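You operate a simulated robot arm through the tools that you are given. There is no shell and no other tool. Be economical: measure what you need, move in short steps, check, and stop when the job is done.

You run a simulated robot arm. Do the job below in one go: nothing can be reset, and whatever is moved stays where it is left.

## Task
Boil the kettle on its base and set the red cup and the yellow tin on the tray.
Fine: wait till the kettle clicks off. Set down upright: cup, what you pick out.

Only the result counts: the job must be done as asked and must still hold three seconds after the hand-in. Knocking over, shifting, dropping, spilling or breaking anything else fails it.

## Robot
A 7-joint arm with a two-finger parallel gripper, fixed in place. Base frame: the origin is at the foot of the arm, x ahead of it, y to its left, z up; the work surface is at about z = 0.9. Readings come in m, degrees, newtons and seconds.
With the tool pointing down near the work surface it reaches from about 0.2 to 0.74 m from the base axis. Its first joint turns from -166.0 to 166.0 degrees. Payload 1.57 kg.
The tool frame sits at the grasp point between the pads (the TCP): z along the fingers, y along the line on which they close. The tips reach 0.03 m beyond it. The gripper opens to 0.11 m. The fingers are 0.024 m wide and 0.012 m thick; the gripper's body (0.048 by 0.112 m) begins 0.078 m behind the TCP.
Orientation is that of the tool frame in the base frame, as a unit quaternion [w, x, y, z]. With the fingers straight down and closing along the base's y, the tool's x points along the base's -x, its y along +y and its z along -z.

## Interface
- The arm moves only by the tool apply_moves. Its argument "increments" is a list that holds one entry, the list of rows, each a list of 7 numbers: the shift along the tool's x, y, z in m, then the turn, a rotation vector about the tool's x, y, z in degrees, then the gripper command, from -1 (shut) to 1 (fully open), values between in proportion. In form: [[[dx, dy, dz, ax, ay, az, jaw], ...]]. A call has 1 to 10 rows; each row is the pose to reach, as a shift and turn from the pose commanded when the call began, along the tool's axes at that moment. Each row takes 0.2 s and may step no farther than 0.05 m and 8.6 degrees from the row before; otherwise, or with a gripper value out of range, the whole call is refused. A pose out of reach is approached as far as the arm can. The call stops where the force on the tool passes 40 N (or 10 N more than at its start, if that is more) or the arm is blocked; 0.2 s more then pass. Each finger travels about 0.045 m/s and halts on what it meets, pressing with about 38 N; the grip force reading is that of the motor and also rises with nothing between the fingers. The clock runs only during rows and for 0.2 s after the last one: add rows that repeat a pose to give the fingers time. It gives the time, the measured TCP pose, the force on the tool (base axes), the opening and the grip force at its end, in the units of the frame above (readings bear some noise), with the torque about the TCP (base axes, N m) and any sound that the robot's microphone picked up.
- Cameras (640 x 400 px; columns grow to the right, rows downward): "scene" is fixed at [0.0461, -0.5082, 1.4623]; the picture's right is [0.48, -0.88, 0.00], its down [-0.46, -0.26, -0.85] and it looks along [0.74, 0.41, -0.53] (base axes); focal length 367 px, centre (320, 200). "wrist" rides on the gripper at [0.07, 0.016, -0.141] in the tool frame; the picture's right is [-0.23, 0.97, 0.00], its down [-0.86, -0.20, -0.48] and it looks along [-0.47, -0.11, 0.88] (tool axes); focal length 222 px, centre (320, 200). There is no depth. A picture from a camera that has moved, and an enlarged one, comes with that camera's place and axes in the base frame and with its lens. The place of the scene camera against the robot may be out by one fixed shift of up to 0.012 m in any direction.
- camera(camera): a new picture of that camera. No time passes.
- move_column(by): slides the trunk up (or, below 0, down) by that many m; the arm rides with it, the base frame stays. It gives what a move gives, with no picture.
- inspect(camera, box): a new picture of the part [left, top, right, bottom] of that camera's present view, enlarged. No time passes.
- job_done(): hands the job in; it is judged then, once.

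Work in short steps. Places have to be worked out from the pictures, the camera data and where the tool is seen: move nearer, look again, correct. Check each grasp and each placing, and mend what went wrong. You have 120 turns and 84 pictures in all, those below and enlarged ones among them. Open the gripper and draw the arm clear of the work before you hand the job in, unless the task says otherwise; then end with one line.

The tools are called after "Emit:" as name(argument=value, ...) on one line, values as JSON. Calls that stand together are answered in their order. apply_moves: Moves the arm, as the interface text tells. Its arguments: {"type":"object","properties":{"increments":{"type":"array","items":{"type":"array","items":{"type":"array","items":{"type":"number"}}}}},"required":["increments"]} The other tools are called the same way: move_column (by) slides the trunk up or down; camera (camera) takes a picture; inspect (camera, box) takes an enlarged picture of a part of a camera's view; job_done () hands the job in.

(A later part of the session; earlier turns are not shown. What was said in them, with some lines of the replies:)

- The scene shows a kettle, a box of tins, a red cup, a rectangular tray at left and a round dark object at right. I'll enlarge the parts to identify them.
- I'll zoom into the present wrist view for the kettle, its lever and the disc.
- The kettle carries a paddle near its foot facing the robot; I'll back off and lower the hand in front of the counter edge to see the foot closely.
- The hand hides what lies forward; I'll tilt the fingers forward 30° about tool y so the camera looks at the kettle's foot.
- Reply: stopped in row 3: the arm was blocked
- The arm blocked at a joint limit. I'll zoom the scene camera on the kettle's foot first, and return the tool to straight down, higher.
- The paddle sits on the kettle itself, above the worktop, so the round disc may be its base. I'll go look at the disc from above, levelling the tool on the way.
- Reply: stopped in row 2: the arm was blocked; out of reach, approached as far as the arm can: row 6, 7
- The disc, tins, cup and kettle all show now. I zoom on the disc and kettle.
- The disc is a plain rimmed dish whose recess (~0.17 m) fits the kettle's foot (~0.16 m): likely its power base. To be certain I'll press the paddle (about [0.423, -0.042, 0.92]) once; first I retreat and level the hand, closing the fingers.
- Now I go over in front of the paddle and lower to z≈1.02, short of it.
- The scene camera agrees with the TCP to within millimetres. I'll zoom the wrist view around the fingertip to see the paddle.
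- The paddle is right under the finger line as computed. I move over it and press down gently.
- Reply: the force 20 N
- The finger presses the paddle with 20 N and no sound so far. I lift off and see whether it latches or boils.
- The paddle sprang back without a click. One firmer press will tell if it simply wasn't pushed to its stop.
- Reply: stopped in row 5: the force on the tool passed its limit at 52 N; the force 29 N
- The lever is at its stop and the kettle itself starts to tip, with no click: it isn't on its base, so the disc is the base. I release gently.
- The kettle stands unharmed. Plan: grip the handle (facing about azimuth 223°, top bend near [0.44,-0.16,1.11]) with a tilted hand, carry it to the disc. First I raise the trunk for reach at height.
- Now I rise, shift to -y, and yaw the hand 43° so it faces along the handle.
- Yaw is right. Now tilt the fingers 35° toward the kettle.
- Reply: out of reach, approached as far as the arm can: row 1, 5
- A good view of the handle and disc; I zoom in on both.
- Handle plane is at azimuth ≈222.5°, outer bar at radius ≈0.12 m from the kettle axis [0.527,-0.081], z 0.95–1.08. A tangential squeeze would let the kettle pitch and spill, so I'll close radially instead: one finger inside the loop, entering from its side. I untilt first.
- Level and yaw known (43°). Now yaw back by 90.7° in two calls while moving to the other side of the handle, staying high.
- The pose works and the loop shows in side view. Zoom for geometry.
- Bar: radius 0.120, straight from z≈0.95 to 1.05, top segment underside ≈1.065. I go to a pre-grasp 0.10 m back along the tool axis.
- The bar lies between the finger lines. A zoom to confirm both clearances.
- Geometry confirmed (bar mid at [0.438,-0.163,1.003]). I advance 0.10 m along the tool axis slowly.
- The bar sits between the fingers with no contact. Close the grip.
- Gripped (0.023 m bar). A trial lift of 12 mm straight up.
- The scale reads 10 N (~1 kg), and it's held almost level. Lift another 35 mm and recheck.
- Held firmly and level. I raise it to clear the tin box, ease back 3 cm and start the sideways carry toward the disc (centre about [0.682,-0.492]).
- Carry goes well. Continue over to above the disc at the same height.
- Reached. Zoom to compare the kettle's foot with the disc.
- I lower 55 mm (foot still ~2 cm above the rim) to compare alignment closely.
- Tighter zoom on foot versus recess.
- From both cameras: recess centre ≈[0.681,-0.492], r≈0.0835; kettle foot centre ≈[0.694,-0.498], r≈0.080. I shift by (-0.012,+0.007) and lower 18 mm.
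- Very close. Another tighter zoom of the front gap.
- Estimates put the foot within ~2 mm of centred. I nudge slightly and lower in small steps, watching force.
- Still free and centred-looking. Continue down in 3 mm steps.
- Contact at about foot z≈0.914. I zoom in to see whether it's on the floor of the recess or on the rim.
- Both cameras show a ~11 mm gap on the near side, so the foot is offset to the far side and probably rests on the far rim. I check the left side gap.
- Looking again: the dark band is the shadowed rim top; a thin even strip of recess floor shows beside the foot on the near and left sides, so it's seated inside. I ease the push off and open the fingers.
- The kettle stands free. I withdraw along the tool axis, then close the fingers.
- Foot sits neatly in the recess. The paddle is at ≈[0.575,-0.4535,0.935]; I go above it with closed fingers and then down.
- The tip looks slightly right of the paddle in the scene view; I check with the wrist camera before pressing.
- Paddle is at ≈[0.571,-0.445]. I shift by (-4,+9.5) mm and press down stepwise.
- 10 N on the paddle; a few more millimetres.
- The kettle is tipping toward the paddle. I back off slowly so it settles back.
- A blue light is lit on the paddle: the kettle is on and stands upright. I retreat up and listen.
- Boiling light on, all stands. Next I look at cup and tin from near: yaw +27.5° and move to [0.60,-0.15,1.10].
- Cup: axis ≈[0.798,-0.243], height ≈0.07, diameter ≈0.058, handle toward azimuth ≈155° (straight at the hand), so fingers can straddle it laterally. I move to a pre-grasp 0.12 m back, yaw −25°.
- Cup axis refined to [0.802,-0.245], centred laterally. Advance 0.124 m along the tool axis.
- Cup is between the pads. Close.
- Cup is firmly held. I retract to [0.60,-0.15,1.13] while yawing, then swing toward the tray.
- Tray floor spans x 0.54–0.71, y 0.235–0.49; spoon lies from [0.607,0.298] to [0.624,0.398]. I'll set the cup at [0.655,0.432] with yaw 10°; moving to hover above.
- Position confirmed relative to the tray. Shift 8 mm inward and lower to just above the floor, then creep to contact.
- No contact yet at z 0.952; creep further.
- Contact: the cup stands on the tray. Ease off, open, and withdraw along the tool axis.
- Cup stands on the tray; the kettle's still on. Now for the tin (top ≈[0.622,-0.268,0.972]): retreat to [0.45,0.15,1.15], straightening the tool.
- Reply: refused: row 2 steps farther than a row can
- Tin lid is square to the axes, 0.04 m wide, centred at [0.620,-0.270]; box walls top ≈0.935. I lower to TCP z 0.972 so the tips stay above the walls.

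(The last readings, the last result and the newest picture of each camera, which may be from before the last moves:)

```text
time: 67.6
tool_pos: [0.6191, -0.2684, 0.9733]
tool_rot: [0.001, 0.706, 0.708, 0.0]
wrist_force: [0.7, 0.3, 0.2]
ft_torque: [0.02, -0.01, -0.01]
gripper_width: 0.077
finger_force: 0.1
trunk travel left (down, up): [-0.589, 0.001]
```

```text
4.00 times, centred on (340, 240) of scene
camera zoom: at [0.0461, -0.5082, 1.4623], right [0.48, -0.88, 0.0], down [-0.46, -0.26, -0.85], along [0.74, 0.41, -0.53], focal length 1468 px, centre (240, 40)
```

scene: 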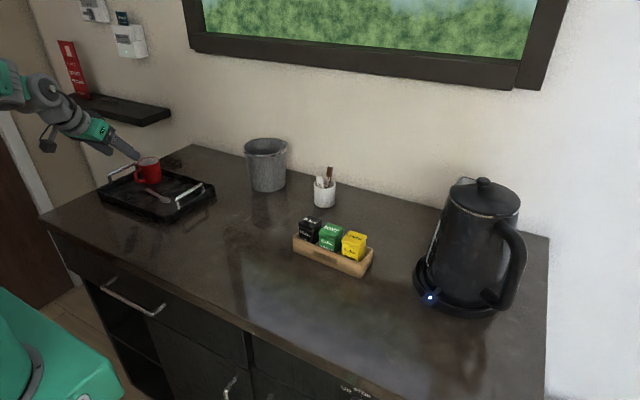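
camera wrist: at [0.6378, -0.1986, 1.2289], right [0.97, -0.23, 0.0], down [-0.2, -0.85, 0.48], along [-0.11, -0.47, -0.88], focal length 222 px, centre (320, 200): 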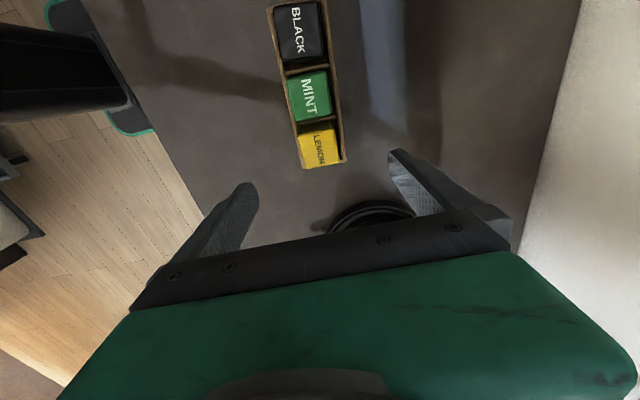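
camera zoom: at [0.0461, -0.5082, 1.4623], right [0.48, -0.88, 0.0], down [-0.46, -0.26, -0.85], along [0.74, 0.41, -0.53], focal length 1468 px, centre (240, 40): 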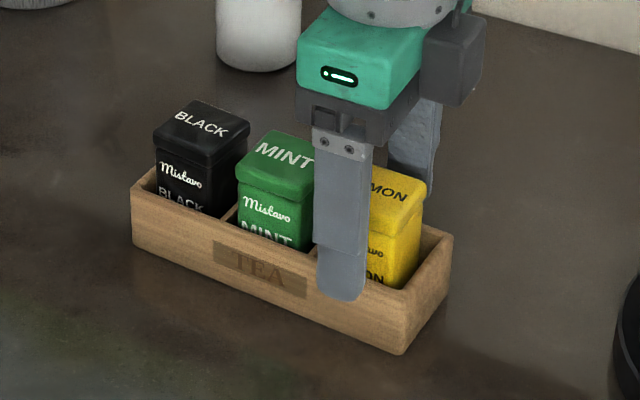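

The tips are a little below the wall top (wall ≈0.955). I raise 15 mm before closing, so that only the tin is gripped.

Emit:
apply_moves(increments=[[[-0.0015, 0.001, -0.015, 0, 0, 0, 0.4], [-0.0015, 0.001, -0.015, 0, 0, 0, 0], [-0.0015, 0.001, -0.015, 0, 0, 0, -0.1], [-0.0015, 0.001, -0.015, 0, 0, 0, -0.1]]])

Emit:
inspect(camera="scene", box=[310, 210, 380, 280])

```text
time: 68.6
tool_pos: [0.62, -0.2702, 0.9891]
tool_rot: [0.001, 0.706, 0.708, 0.0]
wrist_force: [0.1, -0.7, 0.0]
ft_torque: [0.01, 0.01, -0.01]
gripper_width: 0.0493
finger_force: 0.0
trunk travel left (down, up): [-0.589, 0.001]
```

```text
5.71 times, centred on (345, 245) of scene
camera zoom: at [0.0461, -0.5082, 1.4623], right [0.48, -0.88, 0.0], down [-0.46, -0.26, -0.85], along [0.74, 0.41, -0.53], focal length 2096 px, centre (177, -57)
```

zoom: 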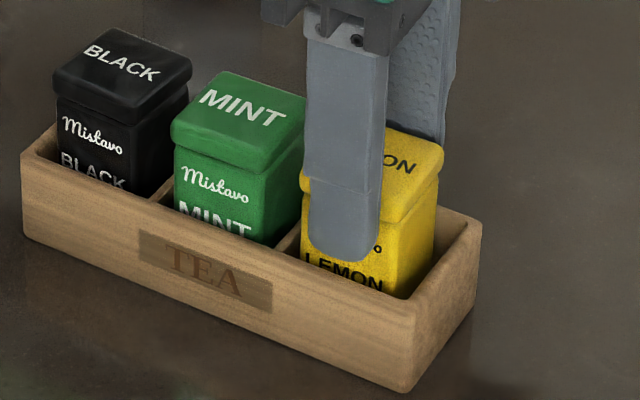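

Clear of the wall. I lower 5 mm for more overlap and close.

Emit:
apply_moves(increments=[[[0, 0, 0.005, 0, 0, 0, -0.1], [0, 0, 0.005, 0, 0, 0, -1], [0, 0, 0.005, 0, 0, 0, -1], [0, 0, 0.005, 0, 0, 0, -1]]])

Emit:
apply_moves(increments=[[[0, 0, -0.01, 0, 0, 0, -1], [0, 0, -0.025, 0, 0, 0, -1], [0, 0, -0.05, 0, 0, 0, -1], [0, 0, -0.08, 0, 0, 0, -1], [0, 0, -0.1, 0, 0, 0, -1]]])

Emit:
inspect(camera="scene", box=[290, 150, 390, 290])

```text
time: 69.6
tool_pos: [0.6202, -0.2704, 0.9833]
tool_rot: [0.001, 0.706, 0.709, 0.0]
wrist_force: [-0.1, 0.6, 0.3]
ft_torque: [-0.01, 0.01, -0.02]
gripper_width: 0.0409
finger_force: 35.8
trunk travel left (down, up): [-0.589, 0.001]
```

```text
time: 70.8
tool_pos: [0.6193, -0.2713, 1.0833]
tool_rot: [0.001, 0.706, 0.708, 0.0]
wrist_force: [0.3, 0.4, -0.2]
ft_torque: [0.01, -0.02, -0.01]
gripper_width: 0.041
finger_force: 37.8
trunk travel left (down, up): [-0.589, 0.001]
```

```text
2.86 times, centred on (340, 220) of scene
camera zoom: at [0.0461, -0.5082, 1.4623], right [0.48, -0.88, 0.0], down [-0.46, -0.26, -0.85], along [0.74, 0.41, -0.53], focal length 1048 px, centre (263, 143)
```

zoom: 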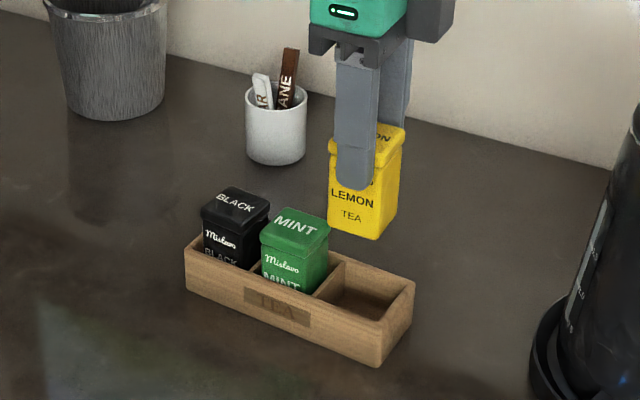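

The whole tin came out cleanly; box and others undisturbed. Carry it toward the tray at z 1.10.

Emit:
apply_moves(increments=[[[0.0368, -0.0232, -0.0028, 0, 0, -6.67, -1], [0.0737, -0.0463, -0.0057, 0, 0, -13.3, -1], [0.1105, -0.0695, -0.0085, 0, 0, -20, -1], [0.1473, -0.0927, -0.0113, 0, 0, -26.7, -1], [0.1842, -0.1158, -0.0142, 0, 0, -33.3, -1], [0.221, -0.139, -0.017, 0, 0, -40, -1]]])

Emit:
apply_moves(increments=[[[0.031, 0.0297, 0, 0, 0, -6.4, -1], [0.062, 0.0594, 0, 0, 0, -12.9, -1], [0.093, 0.0891, 0, 0, 0, -19.3, -1], [0.124, 0.1189, 0, 0, 0, -25.7, -1], [0.155, 0.1486, 0, 0, 0, -32.1, -1], [0.186, 0.1783, 0, 0, 0, -38.6, -1], [0.217, 0.208, 0, 0, 0, -45, -1]]])

```text
time: 72.2
tool_pos: [0.4793, -0.0515, 1.101]
tool_rot: [0.001, 0.42, 0.907, 0.0]
wrist_force: [0.3, 0.0, -0.6]
ft_torque: [0.01, -0.01, 0.0]
gripper_width: 0.041
finger_force: 38.2
trunk travel left (down, up): [-0.589, 0.001]
```

```text
time: 73.8
tool_pos: [0.4992, 0.2512, 1.0988]
tool_rot: [0.001, 0.041, 0.999, -0.001]
wrist_force: [0.7, 0.6, -1.3]
ft_torque: [-0.02, 0.01, 0.05]
gripper_width: 0.041
finger_force: 37.8
trunk travel left (down, up): [-0.589, 0.001]
```

Emit:
apply_moves(increments=[[[-0.0155, 0.0281, 0.01, 0, 0, 0, -1], [-0.031, 0.0562, 0.02, 0, 0, 0, -1], [-0.0465, 0.0843, 0.038, 0, 0, 0, -1], [-0.062, 0.1124, 0.059, 0, 0, 0, -1]]])

Emit:
inspect(camera="scene", box=[80, 100, 230, 230])

```text
time: 74.8
tool_pos: [0.5726, 0.3568, 1.0399]
tool_rot: [0.001, 0.042, 0.999, -0.001]
wrist_force: [0.1, -0.2, -0.2]
ft_torque: [-0.01, -0.02, -0.02]
gripper_width: 0.0413
finger_force: 38.0
trunk travel left (down, up): [-0.589, 0.001]
```

```text
3.08 times, centred on (155, 165) of scene
camera zoom: at [0.0461, -0.5082, 1.4623], right [0.48, -0.88, 0.0], down [-0.46, -0.26, -0.85], along [0.74, 0.41, -0.53], focal length 1129 px, centre (828, 308)
```

zoom: 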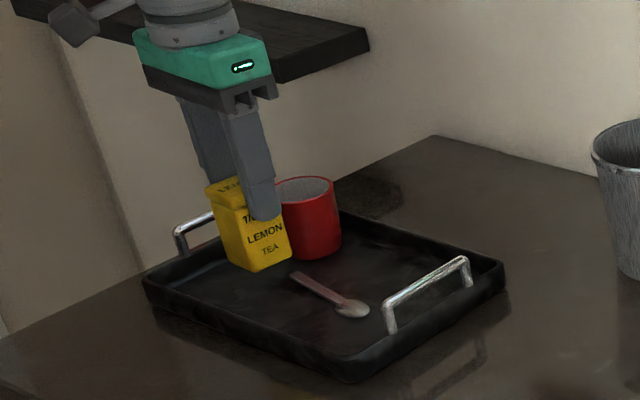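

Aligned over the free near area. Lower to just above the floor and creep down.

Emit:
apply_moves(increments=[[[0, 0, 0.02, 0, 0, 0, -1], [0, 0, 0.04, 0, 0, 0, -1], [0, 0, 0.05, 0, 0, 0, -1], [0, 0, 0.055, 0, 0, 0, -1], [0, 0, 0.059, 0, 0, 0, -1]]])

```text
time: 76.0
tool_pos: [0.5712, 0.3574, 0.9838]
tool_rot: [0.002, 0.041, 0.999, 0.0]
wrist_force: [-0.4, -0.8, 9.1]
ft_torque: [-0.03, 0.22, 0.01]
gripper_width: 0.041
finger_force: 37.9
trunk travel left (down, up): [-0.589, 0.001]
```

Contact at the expected height. Ease, open and rise.

Emit:
apply_moves(increments=[[[0, 0, -0.002, 0, 0, 0, -1], [0, 0, -0.002, 0, 0, 0, 0.1], [0, 0, -0.002, 0, 0, 0, 0.1], [0, 0, -0.002, 0, 0, 0, 0.1], [0, 0, -0.03, 0, 0, 0, 0.1], [0, 0, -0.07, 0, 0, 0, 0.1], [0.03, -0.03, -0.1, 0, 0, 0, 0.1], [0.06, -0.065, -0.12, 0, 0, 0, 0.1]]])

Emit:
inspect(camera="scene", box=[80, 100, 230, 230])

```text
refused: row 7 steps farther than a row can; nothing moved
```

```text
3.08 times, centred on (155, 165) of scene
camera zoom: at [0.0461, -0.5082, 1.4623], right [0.48, -0.88, 0.0], down [-0.46, -0.26, -0.85], along [0.74, 0.41, -0.53], focal length 1129 px, centre (828, 308)
```

zoom: 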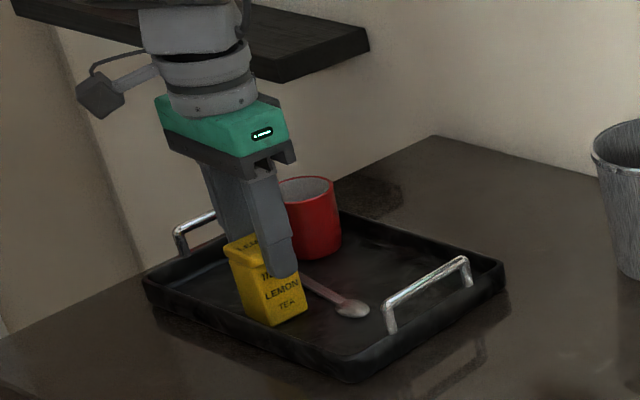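

The tin stands on the tray floor, upright and clear of the spoon. I open and rise in legal steps.

Emit:
apply_moves(increments=[[[0, 0, -0.002, 0, 0, 0, -1], [0, 0, -0.002, 0, 0, 0, 0.1], [0, 0, -0.002, 0, 0, 0, 0.1], [0, 0, -0.002, 0, 0, 0, 0.1], [0, 0, -0.03, 0, 0, 0, 0.1], [0, 0, -0.07, 0, 0, 0, 0.1], [0.01, -0.02, -0.105, 0, 0, 0, 0.1], [0.035, -0.055, -0.12, 0, 0, 0, 0.1]]])

Emit:
apply_moves(increments=[[[0.015, -0.03, 0, 0, 0, 0, 0.5], [0.03, -0.07, 0, 0, 0, 0, 1], [0.045, -0.11, 0, 0, 0, 0, 1], [0.06, -0.15, 0, 0, 0, 0, 1]]])

Emit:
camera(camera="scene")

```text
time: 77.8
tool_pos: [0.5303, 0.3056, 1.1029]
tool_rot: [0.0, 0.042, 0.999, 0.0]
wrist_force: [-0.7, 0.9, -0.6]
ft_torque: [-0.01, -0.04, 0.0]
gripper_width: 0.0603
finger_force: 0.0
trunk travel left (down, up): [-0.589, 0.001]
```

```text
time: 78.8
tool_pos: [0.4594, 0.1594, 1.1005]
tool_rot: [0.0, 0.042, 0.999, -0.001]
wrist_force: [-0.3, -0.3, 0.8]
ft_torque: [0.01, 0.01, -0.01]
gripper_width: 0.1099
finger_force: 0.0
trunk travel left (down, up): [-0.589, 0.001]
```

```text
5 pictures are left
```

scene: 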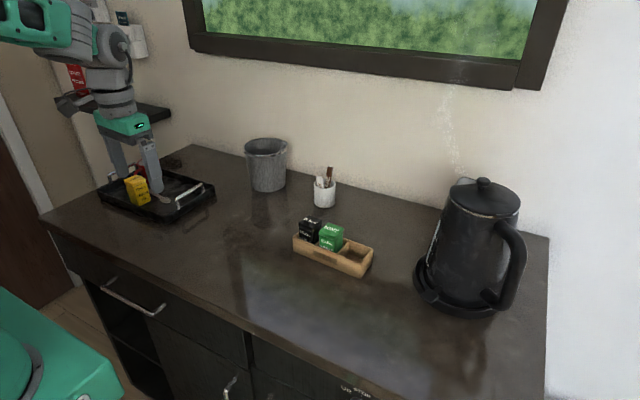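

Steam rises and the blue light seems out. I zoom to check the paddle.

Emit:
inspect(camera="scene", box=[400, 165, 540, 325])

Emit:
apply_moves(increments=[[[0, 0, 0, 0, 0, 0, 1], [0, 0, 0, 0, 0, 0, 1], [0, 0, 0, 0, 0, 0, 1], [0, 0, 0, 0, 0, 0, 1], [0, 0, 0, 0, 0, 0, 1], [0, 0, 0, 0, 0, 0, 1], [0, 0, 0, 0, 0, 0, 1], [0, 0, 0, 0, 0, 0, 1], [0, 0, 0, 0, 0, 0, 1], [0, 0, 0, 0, 0, 0, 1]]])

```text
2.50 times, centred on (470, 245) of scene
camera zoom: at [0.0461, -0.5082, 1.4623], right [0.48, -0.88, 0.0], down [-0.46, -0.26, -0.85], along [0.74, 0.41, -0.53], focal length 917 px, centre (-55, 88)
```

zoom: 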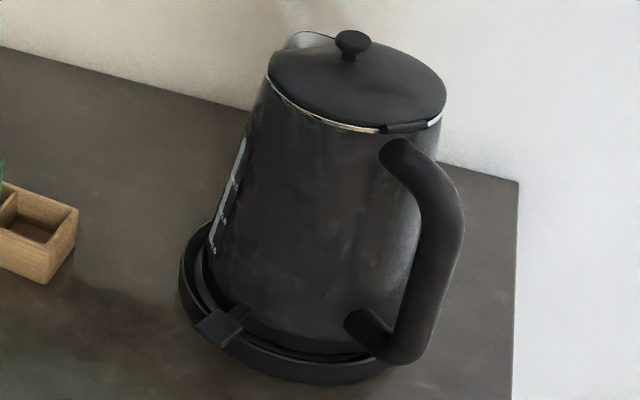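

```text
time: 81.0
tool_pos: [0.4597, 0.1602, 1.1009]
tool_rot: [0.001, 0.042, 0.999, 0.0]
wrist_force: [0.2, -0.4, 0.0]
ft_torque: [0.01, 0.03, 0.0]
gripper_width: 0.11
finger_force: 0.0
trunk travel left (down, up): [-0.589, 0.001]
```

The light is out, the paddle is up again and steam came off: it boiled and switched off. One last look at the tray.

Emit:
inspect(camera="scene", box=[80, 120, 230, 230])

Emit:
camera(camera="wrist")

```text
3.64 times, centred on (155, 175) of scene
camera zoom: at [0.0461, -0.5082, 1.4623], right [0.48, -0.88, 0.0], down [-0.46, -0.26, -0.85], along [0.74, 0.41, -0.53], focal length 1334 px, centre (920, 291)
```

zoom: 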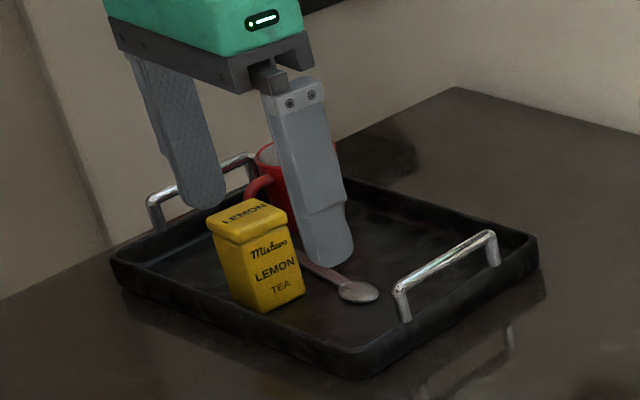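

```text
2 pictures are left
camera wrist: at [0.392, 0.182, 1.2418], right [0.31, 0.95, 0.0], down [0.83, -0.27, 0.48], along [0.46, -0.15, -0.88], focal length 222 px, centre (320, 200)
```

wrist: 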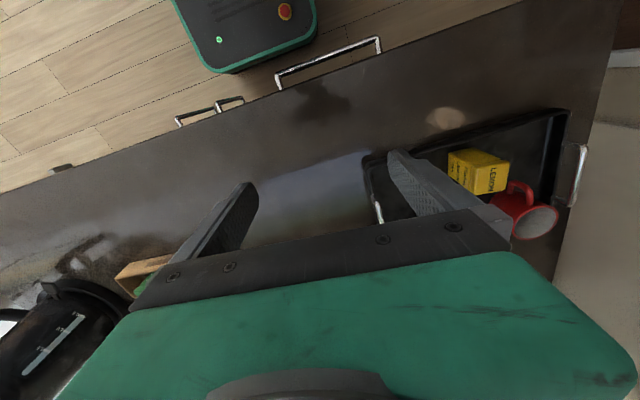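

Cup and tin stand upright on the tray and the gripper is open. I draw the arm back a bit more and wait.

Emit:
apply_moves(increments=[[[0.02, -0.02, -0.03, 0, 0, 0, 1], [0.04, -0.04, -0.06, 0, 0, 0, 1], [0.05, -0.07, -0.08, 0, 0, 0, 1], [0.05, -0.1, -0.08, 0, 0, 0, 1], [0.05, -0.1, -0.08, 0, 0, 0, 1], [0.05, -0.1, -0.08, 0, 0, 0, 1]]])

Emit:
inspect(camera="scene", box=[30, 60, 560, 340])

```text
time: 82.4
tool_pos: [0.4009, 0.065, 1.1808]
tool_rot: [0.001, 0.041, 0.999, -0.001]
wrist_force: [0.2, -0.6, 0.1]
ft_torque: [-0.01, 0.02, 0.02]
gripper_width: 0.1098
finger_force: 0.0
trunk travel left (down, up): [-0.589, 0.001]
```

```text
1.21 times, centred on (295, 200) of scene
camera zoom: at [0.0461, -0.5082, 1.4623], right [0.48, -0.88, 0.0], down [-0.46, -0.26, -0.85], along [0.74, 0.41, -0.53], focal length 443 px, centre (350, 200)
```

zoom: 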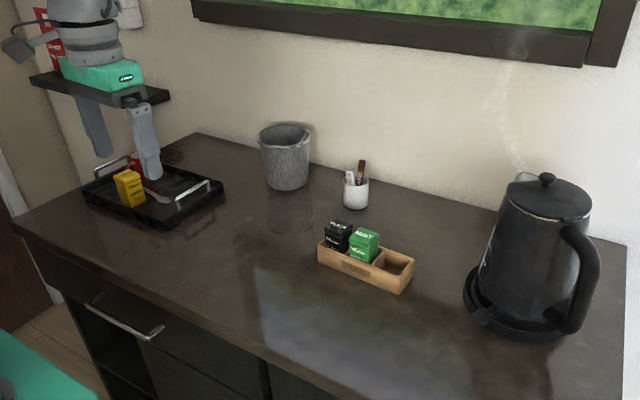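

Kettle is boiled and off, cup and tin are on the tray, nothing else has moved; handing in.

Emit:
job_done()

```text
The job is handed in.
```

The kettle boiled on its base, and the red cup and yellow tin are standing upright on the tray. I didn't hear the click: I judged the kettle off because its light went out and the paddle came back up after it steamed.
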